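You operate a simulated robot arm through the tools that you are given. There is no shell and no other tool. Be economical: measure what you need, move in short steps, check, and stop when the job is done.

The job below is to be done with a simulated robot arm. You get a single attempt, and the scene is never put back.

Task
Set block J-51 in the black tray and prime a patch, then put the float back and close the pot.
Fine: load the small float in the small primer pot; the other block stays bare. Set down upright: small float. A coat counts when it lies all over at full strength: go over it till it gets no stronger.

It is judged by the outcome, as a careful person would: the job done as asked, and still so three seconds after it is handed in. It fails if anything else is knocked over, pushed out of place, dropped, spilled or broken.

Robot
A 6-joint arm with a two-finger parallel gripper, fixed in place. Base frame: the origin is at the foot of the arm, x ahead of it, y to its left, z up; the work surface is at about z = 0.8. Lengths are in m, angles in degrees, forces in N, time in s.
With the tool pointing down near the work surface it reaches from about 0.24 to 0.64 m from the base axis. Its first joint turns from -66.0 to 66.0 degrees. Payload 2.7 kg.
The tool frame sits at the grasp point between the pads (the TCP): z along the fingers, y along the line on which they close. The tips reach 0.023 m beyond it. The gripper opens to 0.094 m. The fingers are 0.038 m wide and 0.01 m thick; the gripper's body (0.054 by 0.096 m) begins 0.039 m behind the TCP.
Orientation is that of the tool frame in the base frame, as a unit quaternion [x, y, z, w]. With the fingers straight down and closing along the base's y, the tool's x points along the base's -x, its y along +y and its z along -z.

Tools
- The arm moves only by the tool send_rows. Its argument "commands" is a list of rows, each an object (a shift or turn left out is 0, a gripper value left out holds the last) with "jaw": the finger opening in m, from 0 to 0.094; "slide": the shift along the base's x, y, z in units of 100 mm (1.0 is 100 mm), a list of three; "angular": the turn, a rotation vector about the base's x, y, z in units of 60 degrees (1.0 is 60 degrees), a list of three. In form: [{"jaw": jaw, "slide": [x, y, z], "angular": [ax, ay, az]}, ...]. A call has 1 to 20 rows; each row is the pose to reach, as a shift and turn from the pose commanded when the call began. A call with a number of a shift or a turn outside -1 to 1 is refused whole. Rows are played at 5 a second. More than 0.05 m and 8.6 degrees between two rows, or a gripper value outside its range, and nothing of the call is played. Where a pose cannot be reached the arm comes as near as it can. A force on the tool above 50 N (or 10 N above the force at the start of the call, whichever is more), or a blocked arm, ends the call early, and 0.2 s more pass. The fingers move at their own pace (about 0.045 m/s each) and stop on an object; they squeeze with about 25 N. The grip force told is the motor's: it shows also when the fingers shut on nothing. Time passes only in rows, and 0.2 s behind the last, so rows that repeat a pose let the fingers close. It gives the time, the measured TCP pose, the force on the tool (base axes), the opening and the grip force at its end, in the units of the frame above (readings bear some noise), with the torque about the TCP (base axes, N m) and any sound that the robot's microphone picked up.
- Cameras (640 x 400 px; columns grow to the right, rows downward): "scene" is fixed at [0.0771, -0.441, 1.3896]; the picture's right is [0.72, -0.69, 0.00], its down [-0.49, -0.51, -0.70] and it looks along [0.49, 0.51, -0.71] (base axes); focal length 260 px, centre (320, 200). "wrist" rides on the gripper at [0.086, 0.016, -0.075] in the tool frame; the picture's right is [-0.18, 0.98, 0.00], its down [-0.58, -0.11, -0.81] and it looks along [-0.79, -0.15, 0.59] (tool axes); focal length 243 px, centre (320, 200). There is no depth. A picture from a camera that has moved, and an enlarged one, comes with that camera's place and axes in the base frame and with its lens.
- capture(camera): a new picture of that camera. The clock stands still meanwhile.
- enlarge(camera, box): a new picture of the part [left, top, right, bottom] of that camera's present view, enlarged. The clock stands still meanwhile.
- job_done(): hands the job in; it is judged then, once.

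Work in short steps. Places have to be worked out from the pictures, the camera data and where the tool is seen: move nearer, look again, correct. Check each grasp and each placing, and mend what went wrong. You have 120 turns and 64 pictures in all, those below and enlarged ones among them. Open the gripper and draw the arm clear of the work before you hand the job in, unless the task says otherwise; then end with one line.

The tools are called as name(argument=value, ...) on one line, values as JSON. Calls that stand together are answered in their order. send_rows: Moves the arm, as the interface text tells. Its arguments: {"type":"object","properties":{"commands":{"type":"array","items":{"type":"object","properties":{"jaw":{"type":"number"},"slide":{"type":"array","items":{"type":"number"}},"angular":{"type":"array","items":{"type":"number"}}}}}},"required":["commands"]} The other tools are called the same way: capture (camera) takes a picture; enlarge (camera, box) takes an enlarged picture of a part of a camera's view; job_done () hands the job in.

At the start:

```text
clock: 0.0
tool_pos: [0.4407, 0.0925, 1.1423]
orientation: [0.0, 1.0, 0.001, 0.0]
contact_force: [-0.2, -0.8, -0.4]
ft_torque: [0.0, 0.0, 0.0]
grip_width: 0.094
finger_force: 0.1
```

scene: 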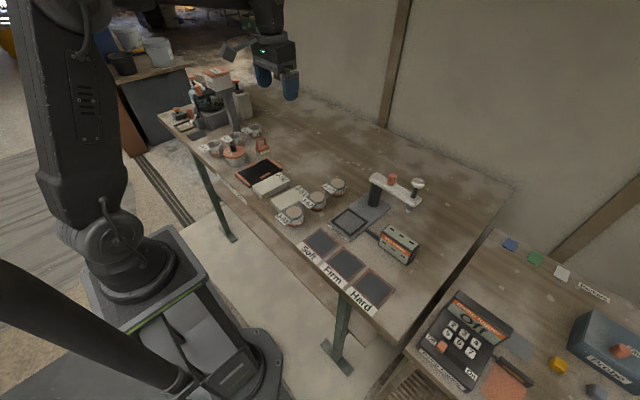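
wrist: 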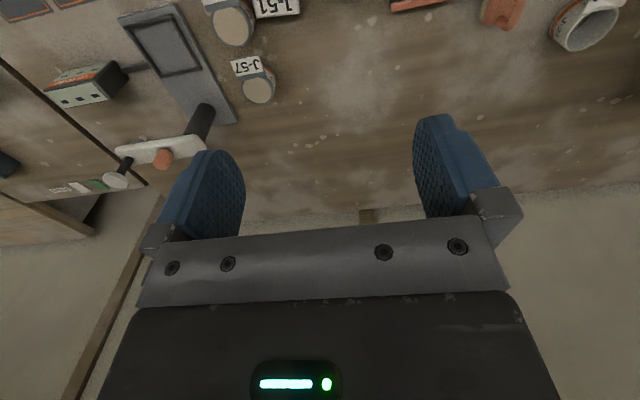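

The scene is wide, so I'll enlarge the parts of the bench that matter before moving.

enlarge(camera="scene", box=[160, 60, 320, 160])

enlarge(camera="scene", box=[220, 140, 380, 240])

enlarge(camera="scene", box=[290, 160, 450, 260])

```text
4.00 times, centred on (240, 110) of scene
camera zoom: at [0.0771, -0.441, 1.3896], right [0.72, -0.69, 0.0], down [-0.49, -0.51, -0.7], along [0.49, 0.51, -0.71], focal length 1040 px, centre (640, 560)
```

zoom: 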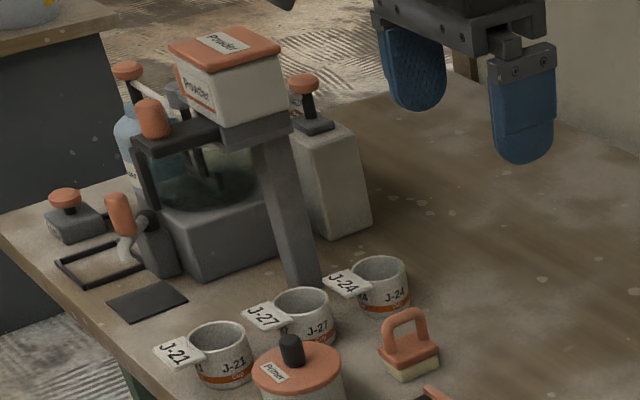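

```text
4.00 times, centred on (300, 190) of scene
camera zoom: at [0.0771, -0.441, 1.3896], right [0.72, -0.69, 0.0], down [-0.49, -0.51, -0.7], along [0.49, 0.51, -0.71], focal length 1040 px, centre (400, 240)
```

zoom: 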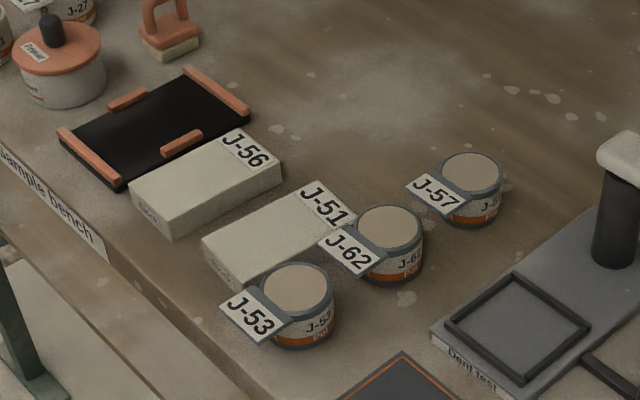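

```text
4.00 times, centred on (370, 210) of scene
camera zoom: at [0.0771, -0.441, 1.3896], right [0.72, -0.69, 0.0], down [-0.49, -0.51, -0.7], along [0.49, 0.51, -0.71], focal length 1040 px, centre (120, 160)
```

zoom: 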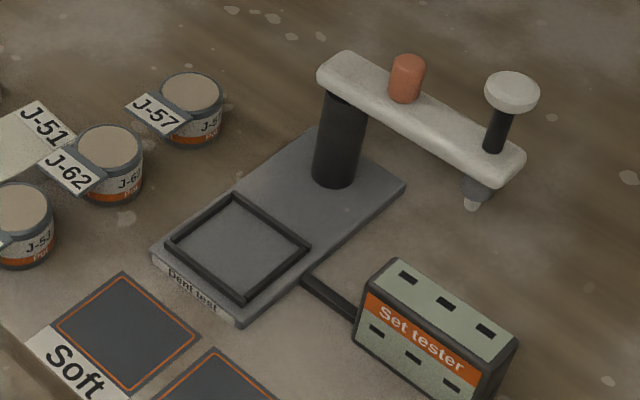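

Blocks J-56 and J-51, the tray (about 0.42, 0.23), the primer pot (about 0.39, 0.32) and the float (about 0.50, 0.31) can all be made out. I'll shift the arm and tilt it so the wrist camera looks down on them.

send_rows(commands=[{"slide": [-0.1, 0.3, 0], "angular": [0, 0.1, 0]}, {"slide": [-0.2, 0.6, 0], "angular": [0, 0.2, 0]}, {"slide": [-0.3, 0.9, 0], "angular": [0, 0.3, 0]}, {"slide": [-0.4, 1.0, 0], "angular": [0, 0.4, 0]}, {"slide": [-0.5, 1.0, 0], "angular": [0, 0.5, 0]}, {"slide": [-0.5, 1.0, 0], "angular": [0, 0.5, 0]}])

capture(camera="wrist")

```text
clock: 1.4
tool_pos: [0.3906, 0.1917, 1.1416]
orientation: [0.001, 0.966, 0.002, -0.258]
contact_force: [-0.7, 0.8, -1.4]
ft_torque: [0.0, 0.02, 0.0]
grip_width: 0.094
finger_force: 0.0
```

```text
58 pictures are left
camera wrist: at [0.3536, 0.2087, 1.2494], right [0.16, 0.98, -0.09], down [0.91, -0.11, 0.41], along [0.39, -0.15, -0.91], focal length 243 px, centre (320, 200)
```

wrist: 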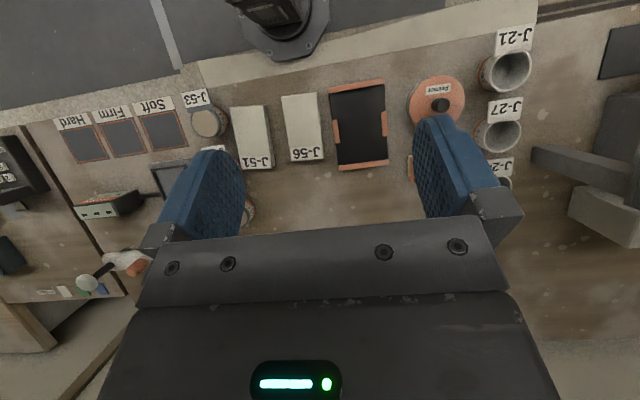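

This view works well. I'll move forward in x and toward the tray and pot so they clear the gripper in the picture, and go lower.

send_rows(commands=[{"slide": [0.3, 0.1, -0.2]}, {"slide": [0.6, 0.2, -0.4]}, {"slide": [0.8, 0.3, -0.7]}, {"slide": [1.0, 0.5, -1.0]}, {"slide": [1.0, 0.5, -1.0]}])

capture(camera="wrist")

enlarge(camera="wrist", box=[240, 0, 480, 150])

```text
clock: 2.6
tool_pos: [0.4839, 0.2381, 1.0387]
orientation: [-0.001, 0.966, 0.001, -0.257]
contact_force: [0.4, 0.2, -0.1]
ft_torque: [0.04, 0.0, -0.01]
grip_width: 0.0939
finger_force: 0.0
out of reach, approached as far as the arm can: row 4, 5
```

```text
57 pictures are left
camera wrist: at [0.4454, 0.2545, 1.1464], right [0.16, 0.98, -0.09], down [0.91, -0.11, 0.41], along [0.39, -0.15, -0.91], focal length 243 px, centre (320, 200)
```

wrist: 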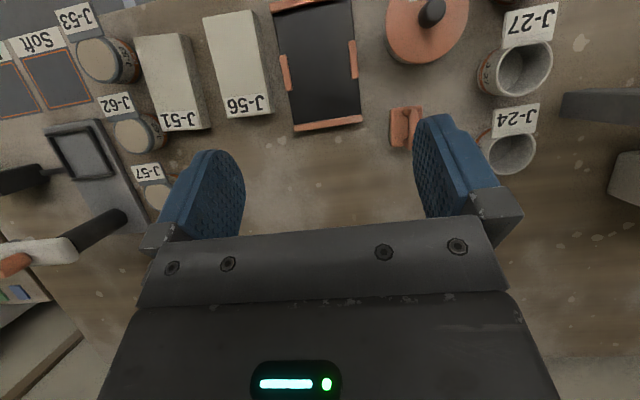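

```text
2.67 times, centred on (360, 75) of wrist
camera zoom: at [0.4454, 0.2545, 1.1464], right [0.16, 0.98, -0.09], down [0.91, -0.11, 0.41], along [0.39, -0.15, -0.91], focal length 647 px, centre (213, 533)
```

zoom: 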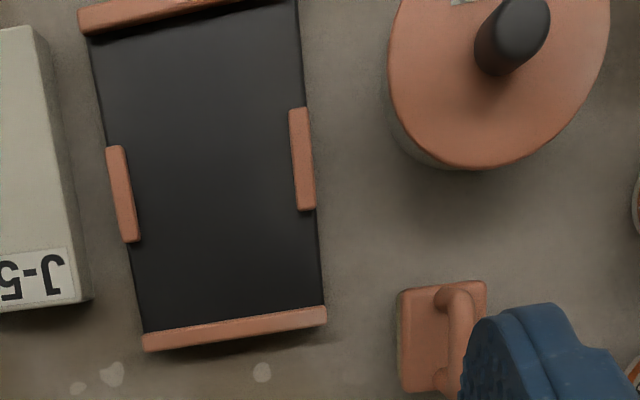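

Tray inner centre is about (0.415, 0.227), the float about (0.50, 0.327) with its handle bar along x, and the pot about (0.395, 0.335). A closer scene view should give me the heights.

enlarge(camera="scene", box=[212, 125, 292, 175])

enlarge(camera="scene", box=[250, 165, 346, 225])

enlarge(camera="wrist", box=[60, 0, 300, 150])

```text
8.00 times, centred on (252, 150) of scene
camera zoom: at [0.0771, -0.441, 1.3896], right [0.72, -0.69, 0.0], down [-0.49, -0.51, -0.7], along [0.49, 0.51, -0.71], focal length 2080 px, centre (864, 600)
```

zoom: 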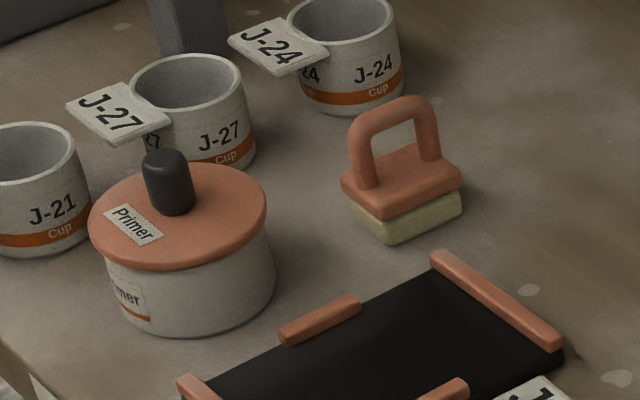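

```text
6.67 times, centred on (298, 195) of scene
camera zoom: at [0.0771, -0.441, 1.3896], right [0.72, -0.69, 0.0], down [-0.49, -0.51, -0.7], along [0.49, 0.51, -0.71], focal length 1734 px, centre (467, 233)
```

zoom: 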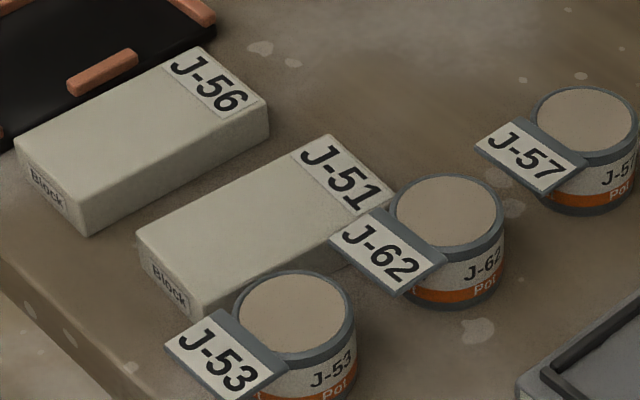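

```text
2.67 times, centred on (180, 75) of wrist
camera zoom: at [0.4454, 0.2545, 1.1464], right [0.16, 0.98, -0.09], down [0.91, -0.11, 0.41], along [0.39, -0.15, -0.91], focal length 647 px, centre (693, 533)
```

zoom: 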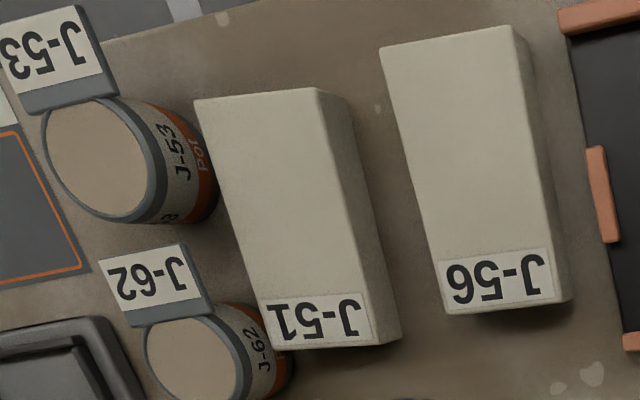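

J-51 sits close to pots J-53 and J-62, roughly 1 cm away on the −y side. I'll bring the wrist camera over it for a precise look.

send_rows(commands=[{"slide": [-0.2, -0.4, 0]}, {"slide": [-0.4, -0.8, 0]}, {"slide": [-0.7, -1.0, 0]}])

send_rows(commands=[{"slide": [0, -0.4, -0.3]}, {"slide": [0, -0.8, -0.6]}, {"slide": [0, -1.0, -0.9]}, {"slide": [0, -1.0, -0.9]}])

capture(camera="wrist")

```text
clock: 3.4
tool_pos: [0.4133, 0.1388, 1.0392]
orientation: [0.0, 0.966, 0.002, -0.258]
contact_force: [-0.6, 0.1, 0.6]
ft_torque: [0.02, -0.02, 0.0]
grip_width: 0.0939
finger_force: 0.1
```

```text
clock: 4.4
tool_pos: [0.4139, 0.0385, 0.9482]
orientation: [0.0, 0.966, 0.002, -0.258]
contact_force: [0.9, 0.1, 0.6]
ft_torque: [-0.01, 0.02, -0.02]
grip_width: 0.0939
finger_force: 0.0
```

```text
52 pictures are left
camera wrist: at [0.3751, 0.055, 1.0558], right [0.16, 0.98, -0.09], down [0.91, -0.11, 0.41], along [0.39, -0.15, -0.91], focal length 243 px, centre (320, 200)
```

wrist: 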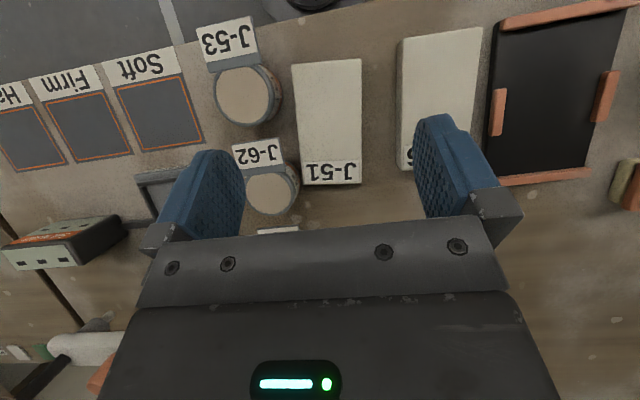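

enlarge(camera="wrist", box=[200, 50, 440, 200])

```text
2.67 times, centred on (320, 125) of wrist
camera zoom: at [0.3751, 0.055, 1.0558], right [0.16, 0.98, -0.09], down [0.91, -0.11, 0.41], along [0.39, -0.15, -0.91], focal length 647 px, centre (320, 400)
```

zoom: 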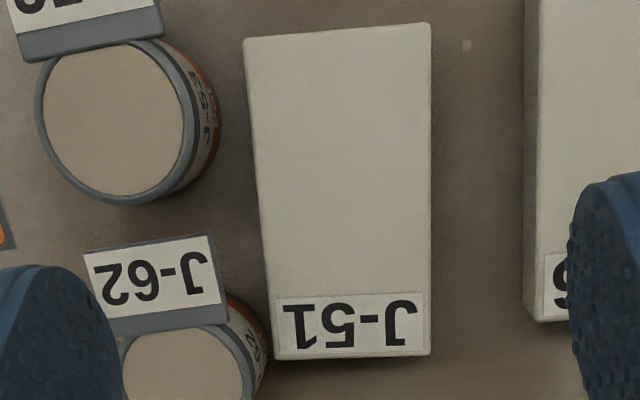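

J-51's centre is about (0.404, 0.037), yaw about −5.5°, 57×106 mm, top at about 0.829. The −y side gap near x = 0.388 is about 14 mm, so a 10 mm finger should just fit. I'll straighten the tool, hover above it and check by eye.

send_rows(commands=[{"slide": [-0.05, 0.01, 0], "angular": [0, -0.1, 0], "jaw": 0.066}, {"slide": [-0.1, 0.02, 0], "angular": [0, -0.2, 0]}, {"slide": [-0.15, 0.026, 0], "angular": [0, -0.3, 0]}, {"slide": [-0.2, 0.026, 0], "angular": [0, -0.4, 0]}, {"slide": [-0.26, 0.026, 0], "angular": [0, -0.5, 0]}, {"slide": [-0.26, 0.026, 0], "angular": [0, -0.5, 0]}])

send_rows(commands=[{"slide": [0, 0, -0.3], "angular": [0, 0, -0.092]}, {"slide": [0, 0, -0.62], "angular": [0, 0, -0.092]}, {"slide": [0, 0, -0.62], "angular": [0, 0, -0.092]}])

capture(camera="wrist")

```text
clock: 5.8
tool_pos: [0.387, 0.0413, 0.9474]
orientation: [0.0, 1.0, 0.0, 0.002]
contact_force: [-0.6, 0.7, 0.1]
ft_torque: [-0.02, 0.02, -0.02]
grip_width: 0.066
finger_force: 0.0
```

```text
clock: 6.6
tool_pos: [0.3867, 0.0406, 0.8869]
orientation: [0.047, 0.999, 0.001, 0.0]
contact_force: [0.7, 1.2, -0.1]
ft_torque: [0.03, 0.01, -0.01]
grip_width: 0.0661
finger_force: 0.0
```

```text
50 pictures are left
camera wrist: at [0.302, 0.0658, 0.9606], right [0.28, 0.96, 0.0], down [0.57, -0.17, 0.81], along [0.78, -0.22, -0.59], focal length 243 px, centre (320, 200)
```

wrist: 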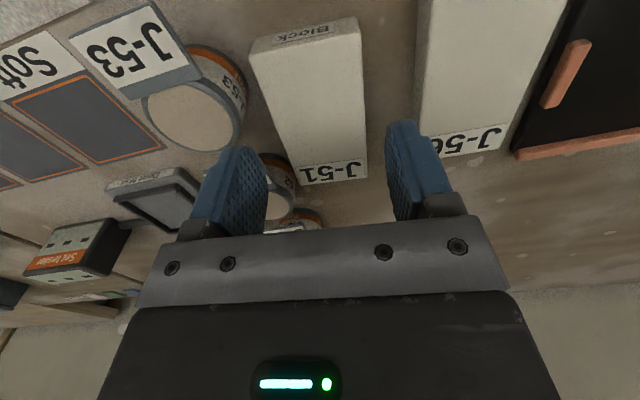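

The model's prediction of the block corners agrees with this picture to within 2 px, and the fingers straddle the block. I'll descend partway and look at the gap.

send_rows(commands=[{"slide": [0, 0, -0.12]}, {"slide": [0.0, 0.0, -0.24]}, {"slide": [0.0, 0.0, -0.24]}])

enlarge(camera="wrist", box=[160, 50, 480, 250])

enlarge(camera="scene", box=[250, 160, 346, 220])

```text
clock: 7.4
tool_pos: [0.3872, 0.0415, 0.863]
orientation: [0.047, 0.999, 0.001, 0.001]
contact_force: [-0.6, -1.1, 0.4]
ft_torque: [-0.01, -0.03, 0.03]
grip_width: 0.0659
finger_force: 0.0
```

```text
2.00 times, centred on (320, 150) of wrist
camera zoom: at [0.3022, 0.0657, 0.937], right [0.28, 0.96, 0.0], down [0.57, -0.17, 0.81], along [0.78, -0.22, -0.59], focal length 485 px, centre (320, 300)
```

zoom: 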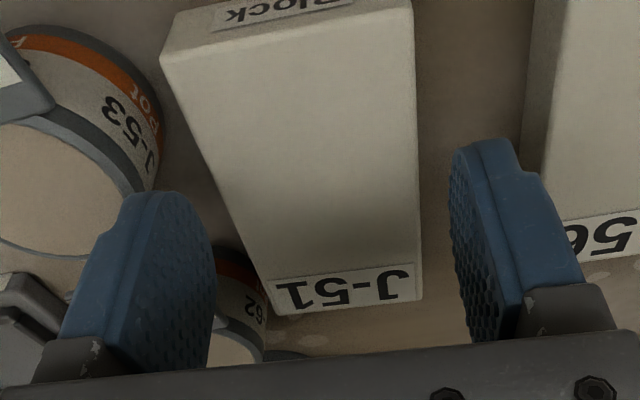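

```text
6.67 times, centred on (298, 190) of scene
camera zoom: at [0.0771, -0.441, 1.3896], right [0.72, -0.69, 0.0], down [-0.49, -0.51, -0.7], along [0.49, 0.51, -0.71], focal length 1734 px, centre (467, 267)
```

zoom: 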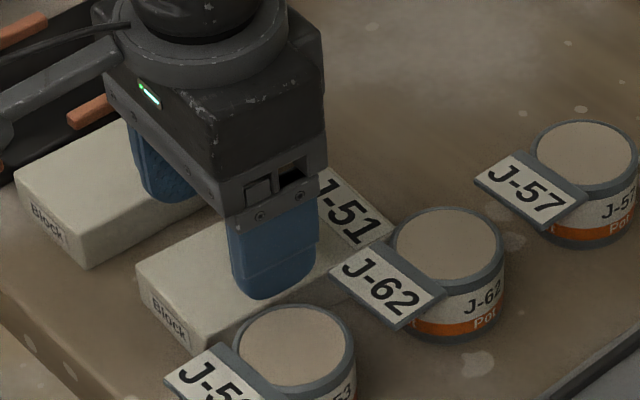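

The finger geometry fits my model, so I'll descend slowly between the block and the pots, watching the force.

send_rows(commands=[{"slide": [0.0, 0, -0.08]}, {"slide": [0.0, 0, -0.14]}, {"slide": [0.0, 0, -0.2]}, {"slide": [0.0, 0, -0.2]}])

enlarge(camera="scene", box=[250, 160, 346, 220])

enlarge(camera="wrist", box=[160, 50, 480, 250])

```text
clock: 8.4
tool_pos: [0.3862, 0.0411, 0.8433]
orientation: [0.048, 0.999, 0.002, 0.002]
contact_force: [0.2, 0.4, 0.2]
ft_torque: [-0.03, 0.0, -0.01]
grip_width: 0.0657
finger_force: 0.0
```

```text
6.67 times, centred on (298, 190) of scene
camera zoom: at [0.0771, -0.441, 1.3896], right [0.72, -0.69, 0.0], down [-0.49, -0.51, -0.7], along [0.49, 0.51, -0.71], focal length 1734 px, centre (467, 267)
```

zoom: 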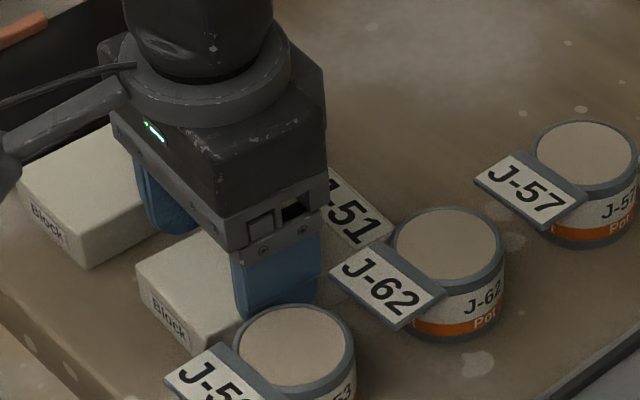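

```text
2.00 times, centred on (320, 150) of wrist
camera zoom: at [0.302, 0.0661, 0.9168], right [0.28, 0.96, 0.0], down [0.57, -0.17, 0.81], along [0.78, -0.22, -0.59], focal length 485 px, centre (320, 300)
```

zoom: 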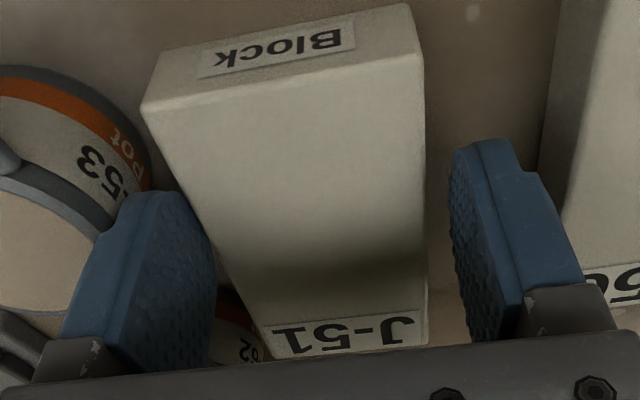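

The left finger has slipped into the gap with no contact. I'll go down another 9 mm and close.

send_rows(commands=[{"slide": [0.0, 0, -0.05]}, {"slide": [0.0, 0, -0.09]}, {"slide": [0.0, 0, -0.09]}, {"slide": [0.0, 0, -0.09], "jaw": 0.06}, {"slide": [0.0, 0, -0.09], "jaw": 0.05}, {"slide": [0.0, 0, -0.09], "jaw": 0.05}, {"slide": [0.0, 0, -0.09], "jaw": 0.05}])

```text
clock: 10.0
tool_pos: [0.3865, 0.0407, 0.835]
orientation: [0.048, 0.999, 0.001, 0.0]
contact_force: [1.2, -0.5, 0.2]
ft_torque: [-0.06, -0.09, 0.02]
grip_width: 0.0596
finger_force: 25.0
```

Gripped at 59.6 mm. Next I lift straight up.

send_rows(commands=[{"slide": [0.0, 0.02, 0.15]}, {"slide": [0.0, 0.04, 0.4]}, {"slide": [0.0, 0.04, 0.8]}, {"slide": [0.0, 0.04, 1.0]}, {"slide": [0.0, 0.04, 1.0]}])

capture(camera="scene")

capture(camera="wrist")

```text
clock: 11.2
tool_pos: [0.3875, 0.0449, 0.9348]
orientation: [0.048, 0.999, 0.001, 0.001]
contact_force: [-0.4, -0.2, -2.0]
ft_torque: [-0.02, 0.03, -0.03]
grip_width: 0.0591
finger_force: 25.1
```

```text
45 pictures are left
```

scene: 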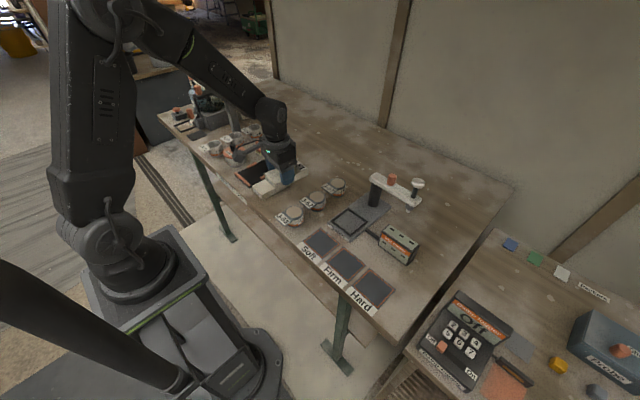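

```text
44 pictures are left
camera wrist: at [0.3024, 0.0697, 1.0079], right [0.28, 0.96, 0.0], down [0.57, -0.17, 0.81], along [0.78, -0.22, -0.59], focal length 243 px, centre (320, 200)
```

wrist: 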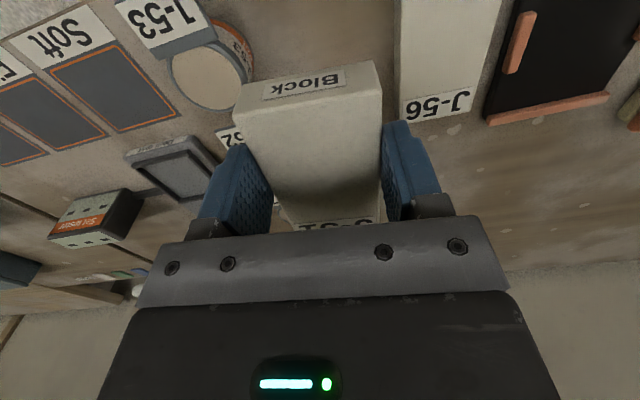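

The block is held level. I'll carry it over the tray, straightening the yaw.

send_rows(commands=[{"slide": [0.0, 0.4, 0]}, {"slide": [0.05, 0.8, 0], "angular": [0, 0, 0.046]}, {"slide": [0.105, 0.95, 0], "angular": [0, 0, 0.092]}, {"slide": [0.105, 0.95, 0], "angular": [0, 0, 0.092]}])

send_rows(commands=[{"slide": [0.0, 0.4, 0]}, {"slide": [0.0, 0.8, 0]}, {"slide": [0.0, 0.866, -0.2]}, {"slide": [0.0, 0.866, -0.4]}, {"slide": [0.0, 0.866, -0.5]}, {"slide": [0.0, 0.866, -0.5]}])

enlarge(camera="scene", box=[220, 140, 316, 200])

capture(camera="wrist")

```text
clock: 12.2
tool_pos: [0.3974, 0.1426, 0.9331]
orientation: [-0.001, 1.0, 0.001, 0.001]
contact_force: [0.1, -0.5, -2.2]
ft_torque: [0.03, 0.03, -0.01]
grip_width: 0.0597
finger_force: 25.0
```

```text
clock: 13.6
tool_pos: [0.3971, 0.2262, 0.882]
orientation: [0.0, 1.0, 0.001, 0.0]
contact_force: [-0.7, -0.3, -1.5]
ft_torque: [-0.01, 0.01, 0.01]
grip_width: 0.0593
finger_force: 24.5
```

```text
6.67 times, centred on (268, 170) of scene
camera zoom: at [0.0771, -0.441, 1.3896], right [0.72, -0.69, 0.0], down [-0.49, -0.51, -0.7], along [0.49, 0.51, -0.71], focal length 1734 px, centre (667, 400)
```

zoom: 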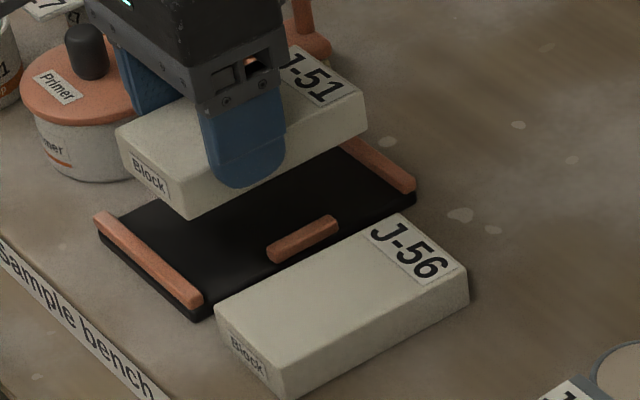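

```text
42 pictures are left
camera wrist: at [0.3104, 0.2434, 0.9567], right [0.18, 0.98, 0.0], down [0.58, -0.11, 0.81], along [0.79, -0.15, -0.59], focal length 243 px, centre (320, 200)
```

wrist: 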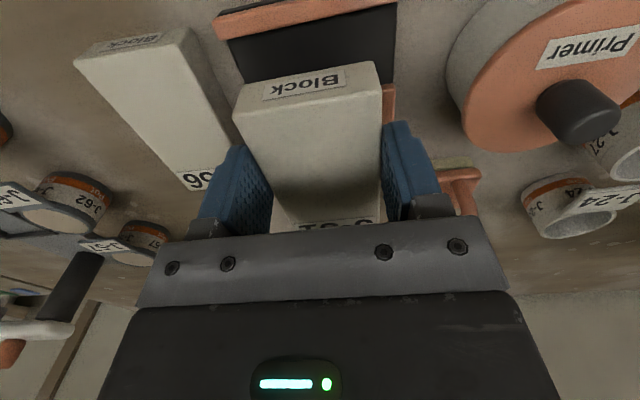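

The block is centred over the tray. I'll lower it gently in small steps until it touches.

send_rows(commands=[{"slide": [0.0, 0, -0.15]}, {"slide": [0.0, 0, -0.3]}, {"slide": [0.0, 0, -0.35]}, {"slide": [0.0, 0, -0.35]}])

enlarge(camera="scene", box=[220, 140, 300, 190])

```text
clock: 14.6
tool_pos: [0.3981, 0.2264, 0.8494]
orientation: [0.0, 1.0, 0.001, 0.0]
contact_force: [-0.2, -0.4, -1.9]
ft_torque: [0.01, 0.01, -0.02]
grip_width: 0.0591
finger_force: 24.9
```

```text
8.00 times, centred on (260, 165) of scene
camera zoom: at [0.0771, -0.441, 1.3896], right [0.72, -0.69, 0.0], down [-0.49, -0.51, -0.7], along [0.49, 0.51, -0.71], focal length 2080 px, centre (800, 480)
```

zoom: 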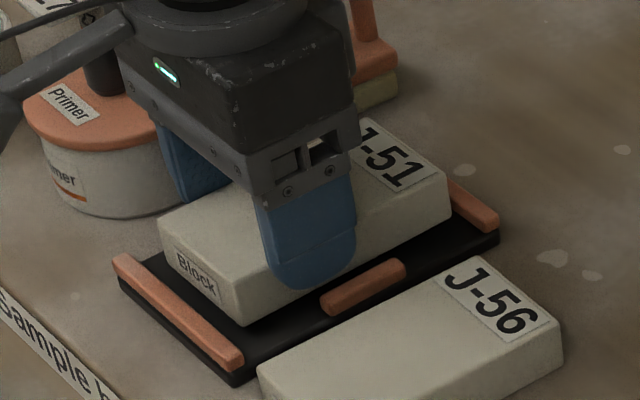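

send_rows(commands=[{"slide": [0.0, 0, -0.03]}, {"slide": [0.0, 0, -0.05]}, {"slide": [0.0, 0, -0.05]}])

send_rows(commands=[{"slide": [0.0, 0, -0.015]}, {"slide": [0.0, 0, -0.03]}, {"slide": [0.0, 0, -0.03]}])

```text
clock: 15.4
tool_pos: [0.3973, 0.2271, 0.8444]
orientation: [0.0, 1.0, 0.002, 0.001]
contact_force: [-0.3, -1.1, 2.3]
ft_torque: [-0.12, -0.03, -0.03]
grip_width: 0.0597
finger_force: 25.0
```

```text
clock: 16.2
tool_pos: [0.398, 0.2282, 0.8418]
orientation: [-0.001, 1.0, 0.002, 0.001]
contact_force: [-1.4, -4.7, 23.9]
ft_torque: [-0.19, 0.04, -0.04]
grip_width: 0.0597
finger_force: 25.5
```

It is touching something (24 N up). I'll look before releasing.

enlarge(camera="scene", box=[230, 150, 294, 190])

enlarge(camera="wrist", box=[160, 30, 480, 230])

```text
10.00 times, centred on (262, 170) of scene
camera zoom: at [0.0767, -0.4413, 1.3895], right [0.72, -0.69, 0.0], down [-0.49, -0.51, -0.71], along [0.49, 0.51, -0.71], focal length 2601 px, centre (900, 500)
```

zoom: 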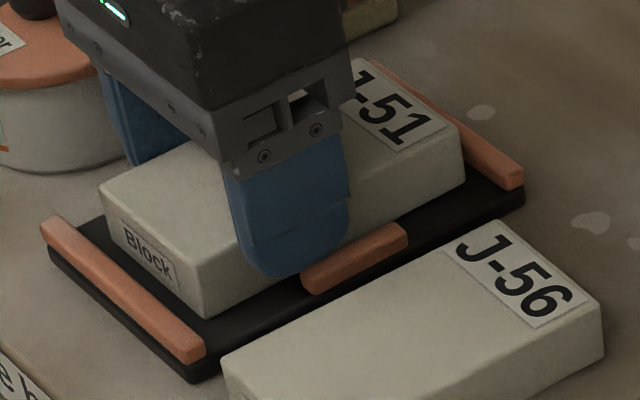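

```text
2.00 times, centred on (320, 130) of wrist
camera zoom: at [0.3108, 0.2435, 0.9159], right [0.18, 0.98, 0.0], down [0.58, -0.11, 0.81], along [0.8, -0.15, -0.59], focal length 485 px, centre (320, 340)
```

zoom: 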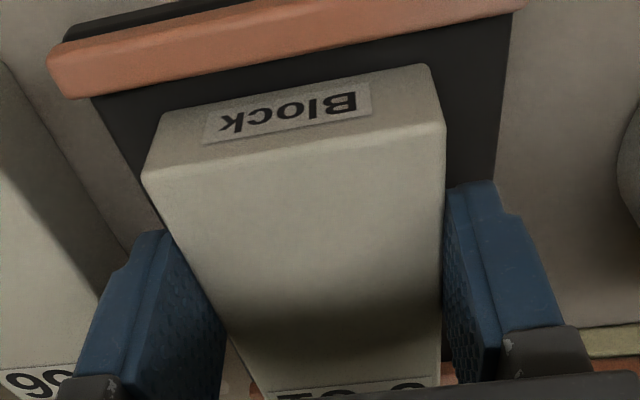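

The block is on the tray floor between the rails. I'll ease off the load, open a little and lift.

send_rows(commands=[{"slide": [0.0, 0, 0.02]}, {"slide": [0.0, 0, 0.02], "jaw": 0.068}, {"slide": [0.0, 0, 0.02], "jaw": 0.068}, {"slide": [0.0, 0, 0.1]}, {"slide": [0.0, 0, 0.3]}, {"slide": [0.0, 0, 0.7]}, {"slide": [-0.1, 0, 1.0]}, {"slide": [-0.1, 0, 1.0]}])

enlarge(camera="scene", box=[220, 140, 316, 200])

capture(camera="wrist")

```text
clock: 18.0
tool_pos: [0.3856, 0.2261, 0.9399]
orientation: [-0.001, 1.0, 0.001, 0.0]
contact_force: [-0.2, -1.6, 0.2]
ft_torque: [0.0, -0.01, 0.0]
grip_width: 0.0678
finger_force: 0.0
```

```text
6.67 times, centred on (268, 170) of scene
camera zoom: at [0.0771, -0.441, 1.3896], right [0.72, -0.69, 0.0], down [-0.49, -0.51, -0.7], along [0.49, 0.51, -0.71], focal length 1734 px, centre (667, 400)
```

zoom: 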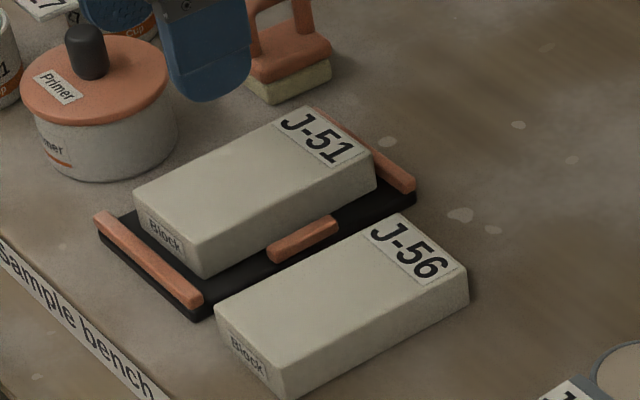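

```text
37 pictures are left
camera wrist: at [0.2993, 0.2433, 1.0152], right [0.18, 0.98, 0.0], down [0.58, -0.11, 0.81], along [0.79, -0.15, -0.59], focal length 243 px, centre (320, 200)
```

wrist: 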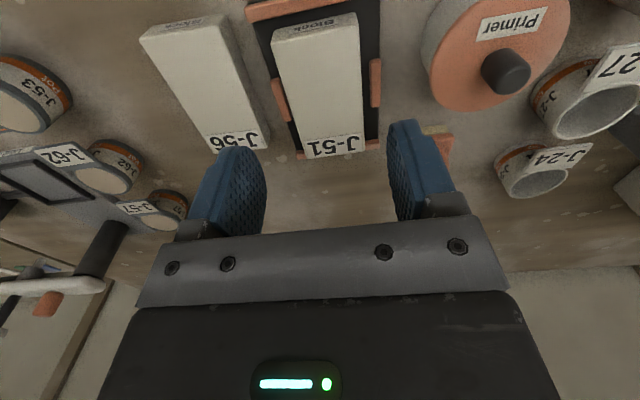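

J-51 is in the tray, clear of both rails. The lid's knob is near (0.397, 0.337), with the lid top at about 0.847, so I'll move over it and check.

send_rows(commands=[{"slide": [0.0, 0.4, 0], "jaw": 0.05}, {"slide": [0.1, 0.8, 0]}, {"slide": [0.115, 1.0, 0]}, {"slide": [0.115, 1.0, 0]}])

send_rows(commands=[{"slide": [0.0, 0.1, 0]}, {"slide": [0.0, 0.1, -0.15]}, {"slide": [0.0, 0.1, -0.15]}])

capture(camera="wrist")

```text
clock: 19.0
tool_pos: [0.3982, 0.3277, 0.9409]
orientation: [0.0, 1.0, 0.0, 0.001]
contact_force: [-1.2, 0.6, -0.4]
ft_torque: [0.01, -0.02, -0.02]
grip_width: 0.05
finger_force: 0.0
```

```text
clock: 19.8
tool_pos: [0.3994, 0.3379, 0.9261]
orientation: [-0.001, 1.0, 0.002, 0.002]
contact_force: [-0.5, 0.6, -0.2]
ft_torque: [-0.04, 0.01, -0.03]
grip_width: 0.0502
finger_force: 0.0
```

```text
36 pictures are left
camera wrist: at [0.3119, 0.3539, 0.9996], right [0.18, 0.98, 0.0], down [0.58, -0.11, 0.81], along [0.79, -0.15, -0.59], focal length 243 px, centre (320, 200)
```

wrist: 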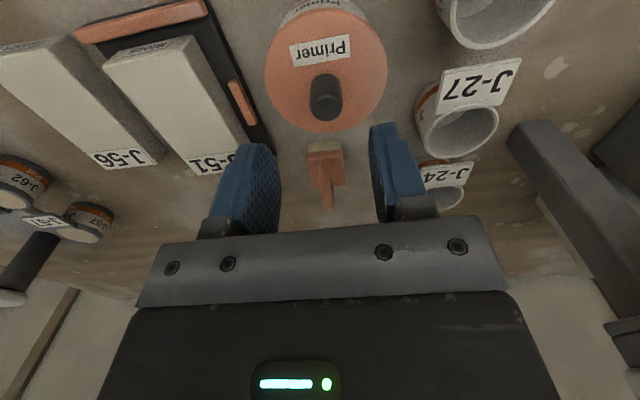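

The knob is about (0.391, 0.343). I'll shift there and descend to just above it, then check again.

send_rows(commands=[{"slide": [-0.08, 0.05, 0]}, {"slide": [-0.08, 0.05, -0.15]}, {"slide": [-0.08, 0.05, -0.25]}, {"slide": [-0.08, 0.05, -0.25]}])

enlarge(camera="wrist", box=[200, 80, 440, 230])

enlarge(camera="scene", box=[196, 115, 276, 165])

```text
clock: 20.8
tool_pos: [0.3901, 0.3417, 0.9007]
orientation: [-0.001, 1.0, 0.002, 0.001]
contact_force: [0.1, -0.4, -0.5]
ft_torque: [0.01, 0.0, -0.01]
grip_width: 0.05
finger_force: 0.1
```

```text
2.67 times, centred on (320, 155) of wrist
camera zoom: at [0.3037, 0.3586, 0.9747], right [0.18, 0.98, 0.0], down [0.58, -0.11, 0.81], along [0.79, -0.15, -0.59], focal length 647 px, centre (320, 320)
```

zoom: 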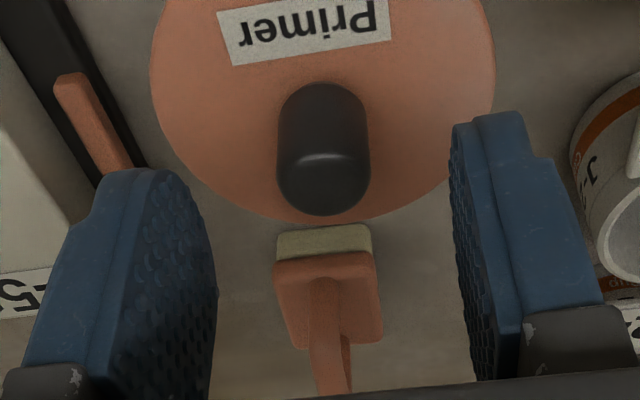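

```text
8.00 times, centred on (236, 140) of scene
camera zoom: at [0.0771, -0.441, 1.3896], right [0.72, -0.69, 0.0], down [-0.49, -0.51, -0.7], along [0.49, 0.51, -0.71], focal length 2080 px, centre (992, 680)
```

zoom: 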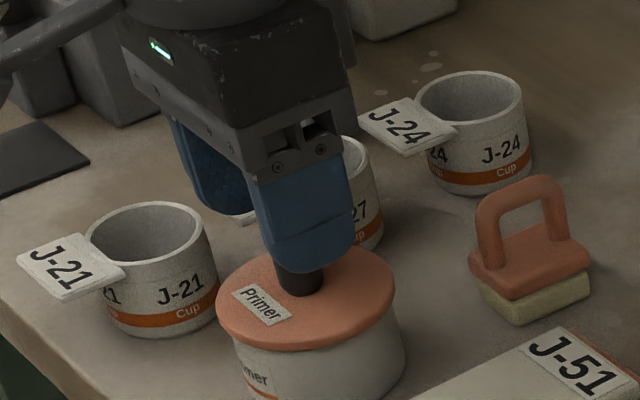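

Aligned. I'll descend so the tips stop just above the lid, then close on the knob.

send_rows(commands=[{"slide": [0.0, 0.0, -0.12]}, {"slide": [0.0, 0.0, -0.22]}, {"slide": [0.0, 0.0, -0.22]}, {"slide": [0.0, 0.0, -0.22], "jaw": 0.03}, {"slide": [0.0, 0.0, -0.22], "jaw": 0.01}, {"slide": [0.0, 0.0, -0.22], "jaw": 0.01}, {"slide": [0.0, 0.0, -0.22], "jaw": 0.01}])

```text
clock: 22.4
tool_pos: [0.391, 0.3422, 0.8793]
orientation: [0.0, 1.0, 0.001, 0.001]
contact_force: [-0.7, -0.3, 0.3]
ft_torque: [0.01, 0.02, -0.02]
grip_width: 0.0187
finger_force: 24.4
heard: snap
```

Gripped at 18.7 mm, and a "snap" was heard. I'll look before lifting.

enlarge(camera="scene", box=[196, 115, 276, 165])

```text
8.00 times, centred on (236, 140) of scene
camera zoom: at [0.0771, -0.441, 1.3896], right [0.72, -0.69, 0.0], down [-0.49, -0.51, -0.7], along [0.49, 0.51, -0.71], focal length 2080 px, centre (992, 680)
```

zoom: 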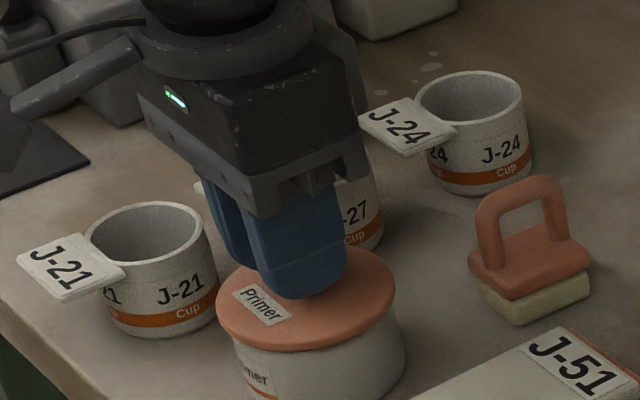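

Nothing looks broken; it was likely the lid catch letting go. I'll lift slowly.

send_rows(commands=[{"slide": [0.0, 0.0, 0.05]}, {"slide": [0.0, 0.0, 0.12]}, {"slide": [0.0, 0.0, 0.25]}, {"slide": [0.0, 0.0, 0.45]}, {"slide": [0.0, 0.0, 0.7]}, {"slide": [0.0, 0.0, 0.7]}])

capture(camera="scene")

capture(camera="wrist")

```text
clock: 23.8
tool_pos: [0.3918, 0.3418, 0.9487]
orientation: [0.0, 1.0, 0.0, 0.0]
contact_force: [0.4, -0.2, -1.1]
ft_torque: [0.0, -0.01, 0.04]
grip_width: 0.0186
finger_force: 25.0
```

```text
32 pictures are left
```

scene: 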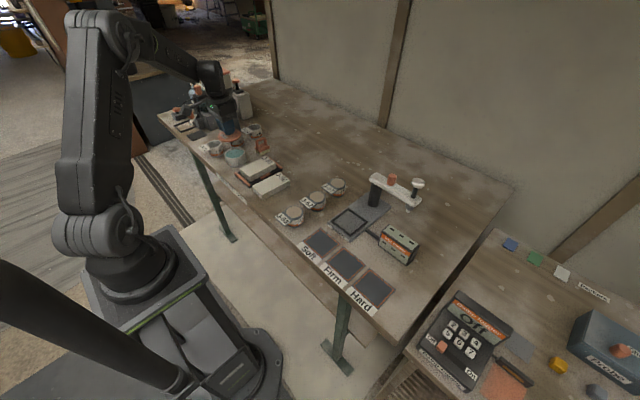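

```text
31 pictures are left
camera wrist: at [0.3038, 0.3578, 1.0228], right [0.18, 0.98, 0.0], down [0.58, -0.11, 0.81], along [0.79, -0.15, -0.59], focal length 243 px, centre (320, 200)
```

wrist: 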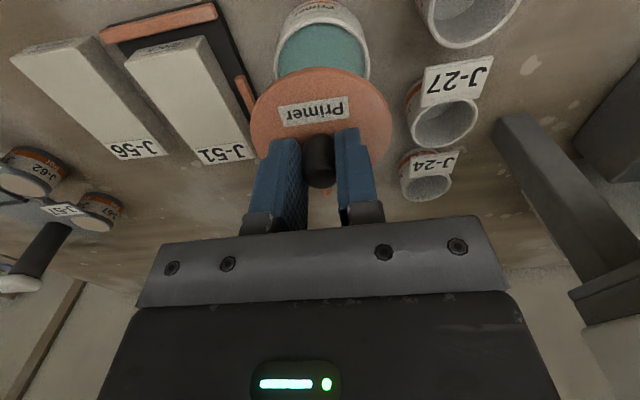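

The lid is off, showing teal primer. I'll park the lid on clear bench at about (0.545, 0.17).

send_rows(commands=[{"slide": [0.3, -0.25, 0]}, {"slide": [0.6, -0.5, 0]}, {"slide": [0.8, -0.8, 0]}, {"slide": [0.9, -1.0, 0]}, {"slide": [0.9, -1.0, 0]}])

send_rows(commands=[{"slide": [0.3, -0.3, 0]}, {"slide": [0.63, -0.72, -0.1]}, {"slide": [0.63, -0.72, -0.4]}, {"slide": [0.63, -0.72, -0.7]}, {"slide": [0.63, -0.72, -0.85]}, {"slide": [0.63, -0.72, -0.85]}])

enlarge(camera="scene", box=[210, 110, 354, 200])

```text
clock: 25.0
tool_pos: [0.4796, 0.2415, 0.9492]
orientation: [-0.001, 1.0, 0.001, 0.001]
contact_force: [-0.6, 0.1, 0.3]
ft_torque: [-0.01, 0.0, 0.0]
grip_width: 0.0183
finger_force: 25.0
```

```text
refused: row 2 steps farther than a row can; nothing moved
```

```text
4.44 times, centred on (282, 155) of scene
camera zoom: at [0.0771, -0.441, 1.3896], right [0.72, -0.69, 0.0], down [-0.49, -0.51, -0.7], along [0.49, 0.51, -0.71], focal length 1156 px, centre (489, 400)
```

zoom: 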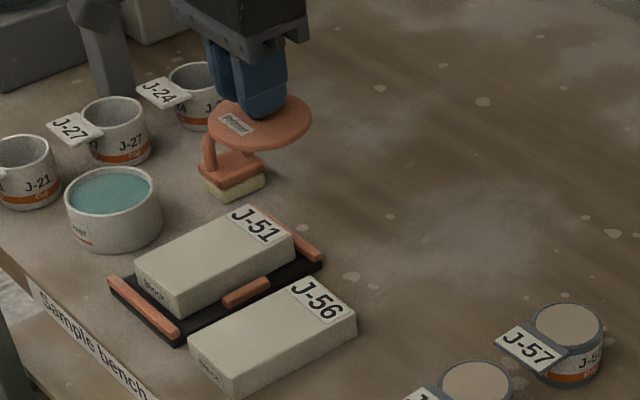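

The second call was refused because one row stepped too far. I'll resend it with smaller steps, stopping just above the bench.

send_rows(commands=[{"slide": [0.25, -0.3, 0]}, {"slide": [0.5, -0.6, 0]}, {"slide": [0.63, -0.72, -0.2]}, {"slide": [0.63, -0.72, -0.5]}, {"slide": [0.63, -0.72, -0.8]}, {"slide": [0.63, -0.72, -0.98]}, {"slide": [0.63, -0.72, -0.98]}])

enlarge(camera="scene", box=[230, 120, 326, 180])

```text
clock: 26.6
tool_pos: [0.5443, 0.1703, 0.8515]
orientation: [0.0, 1.0, 0.002, 0.001]
contact_force: [0.1, 0.2, -0.2]
ft_torque: [0.01, -0.02, 0.01]
grip_width: 0.0182
finger_force: 25.2
```

```text
6.67 times, centred on (278, 150) of scene
camera zoom: at [0.0771, -0.441, 1.3896], right [0.72, -0.69, 0.0], down [-0.49, -0.51, -0.7], along [0.49, 0.51, -0.71], focal length 1734 px, centre (600, 533)
```

zoom: 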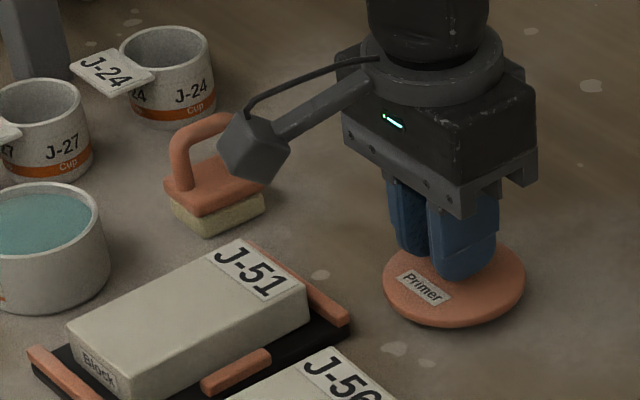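

Still free of contact. I'll lower in fine steps until the lid touches.

send_rows(commands=[{"slide": [0.0, 0.0, -0.03]}, {"slide": [0.0, 0.0, -0.06]}, {"slide": [0.0, 0.0, -0.06]}])

send_rows(commands=[{"slide": [0.0, 0.0, -0.03]}, {"slide": [0.0, 0.0, -0.05]}, {"slide": [0.0, 0.0, -0.05]}])

```text
clock: 27.4
tool_pos: [0.5432, 0.1704, 0.8443]
orientation: [0.001, 1.0, 0.002, 0.001]
contact_force: [-0.6, -0.4, -0.3]
ft_torque: [0.02, 0.0, 0.0]
grip_width: 0.0183
finger_force: 24.6
```

```text
clock: 28.2
tool_pos: [0.5445, 0.1691, 0.84]
orientation: [-0.001, 1.0, 0.002, 0.001]
contact_force: [-1.4, 0.6, 5.7]
ft_torque: [-0.08, 0.05, -0.02]
grip_width: 0.0182
finger_force: 25.0
```

The lid rests on the bench at TCP z = 0.840. I'll release, rise and head toward the float.

send_rows(commands=[{"slide": [0.0, 0.0, 0.0], "jaw": 0.045}, {"slide": [0.0, 0.0, 0.0], "jaw": 0.045}, {"slide": [0, 0, 0.3]}, {"slide": [0, 0, 0.7]}, {"slide": [-0.2, 0.2, 1.0]}, {"slide": [-0.5, 0.5, 1.0]}, {"slide": [-0.5, 0.9, 1.0]}, {"slide": [-0.5, 1.0, 1.0]}, {"slide": [-0.5, 1.0, 1.0]}])

send_rows(commands=[{"slide": [0, 0.3, 0]}, {"slide": [0, 0.6, 0]}, {"slide": [0, 0.6, 0]}])

capture(camera="wrist")

enlarge(camera="scene", box=[210, 120, 306, 180])

```text
clock: 30.2
tool_pos: [0.4936, 0.2698, 0.9401]
orientation: [0.0, 1.0, 0.002, 0.001]
contact_force: [0.6, -0.3, -0.3]
ft_torque: [0.0, -0.03, 0.02]
grip_width: 0.0447
finger_force: 0.0
```

```text
clock: 31.0
tool_pos: [0.494, 0.3295, 0.9414]
orientation: [-0.001, 1.0, 0.001, 0.001]
contact_force: [-0.4, -0.8, -0.1]
ft_torque: [-0.01, 0.0, 0.01]
grip_width: 0.045
finger_force: 0.0
```

```text
28 pictures are left
camera wrist: at [0.407, 0.3462, 1.0143], right [0.18, 0.98, 0.0], down [0.58, -0.11, 0.81], along [0.79, -0.15, -0.59], focal length 243 px, centre (320, 200)
```

wrist: 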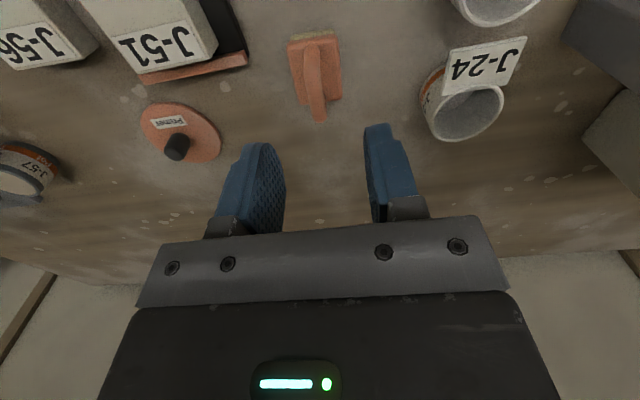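

```text
6.67 times, centred on (258, 150) of scene
camera zoom: at [0.0771, -0.441, 1.3896], right [0.72, -0.69, 0.0], down [-0.49, -0.51, -0.7], along [0.49, 0.51, -0.71], focal length 1734 px, centre (733, 533)
```

zoom: 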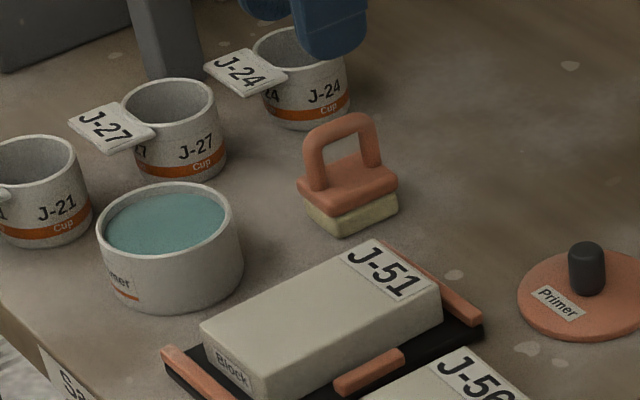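

The float's handle is an arch along x, centred near (0.499, 0.327), with its top at about 0.868. I'll descend over it and check before gripping.

send_rows(commands=[{"slide": [0.05, -0.025, -0.2]}, {"slide": [0.05, -0.025, -0.4]}, {"slide": [0.05, -0.025, -0.4]}])

enlarge(camera="wrist", box=[200, 50, 440, 200])

enlarge(camera="scene", box=[220, 120, 300, 170])

```text
clock: 31.8
tool_pos: [0.4989, 0.3268, 0.9004]
orientation: [0.0, 1.0, 0.001, 0.001]
contact_force: [0.5, -0.2, 0.6]
ft_torque: [0.0, 0.0, -0.04]
grip_width: 0.0448
finger_force: 0.0
```

```text
2.67 times, centred on (320, 125) of wrist
camera zoom: at [0.4123, 0.3434, 0.9738], right [0.18, 0.98, 0.0], down [0.58, -0.11, 0.81], along [0.79, -0.15, -0.59], focal length 647 px, centre (320, 400)
```

zoom: 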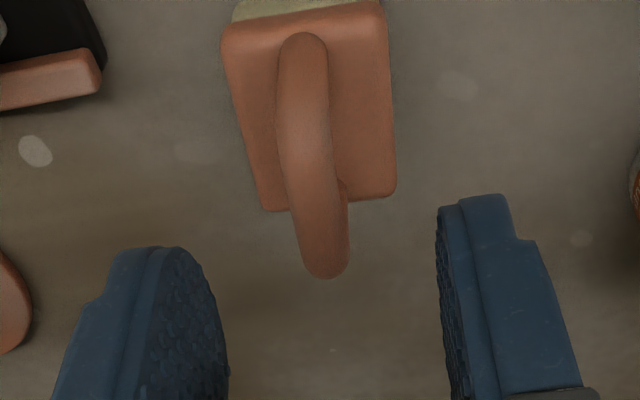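

```text
8.00 times, centred on (260, 145) of scene
camera zoom: at [0.0771, -0.441, 1.3896], right [0.72, -0.69, 0.0], down [-0.49, -0.51, -0.7], along [0.49, 0.51, -0.71], focal length 2080 px, centre (800, 640)
```

zoom: 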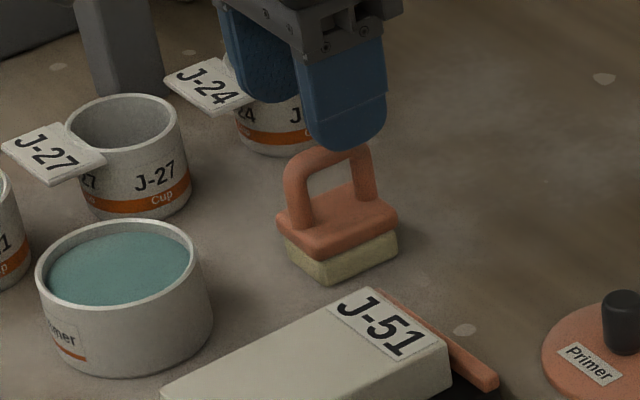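

The float is yawed about −3°. I'll match that, descend so the tips sit just above the plate, and close on the handle.

send_rows(commands=[{"slide": [-0.01, 0.0, -0.15], "angular": [0, 0, -0.055]}, {"slide": [-0.01, 0.0, -0.3], "angular": [0, 0, -0.055]}, {"slide": [-0.01, 0.0, -0.44], "angular": [0, 0, -0.055]}, {"slide": [-0.01, 0.0, -0.44], "angular": [0, 0, -0.055]}, {"slide": [-0.01, 0.0, -0.44], "angular": [0, 0, -0.055], "jaw": 0.025}, {"slide": [-0.01, 0.0, -0.44], "angular": [0, 0, -0.055], "jaw": 0.0}, {"slide": [-0.01, 0.0, -0.44], "angular": [0, 0, -0.055], "jaw": 0.0}, {"slide": [-0.01, 0.0, -0.44], "angular": [0, 0, -0.055], "jaw": 0.0}])

```text
clock: 33.6
tool_pos: [0.4979, 0.3279, 0.8554]
orientation: [0.029, 1.0, 0.002, 0.001]
contact_force: [-0.3, -0.4, 0.2]
ft_torque: [0.03, -0.01, 0.01]
grip_width: 0.0105
finger_force: 24.8
```

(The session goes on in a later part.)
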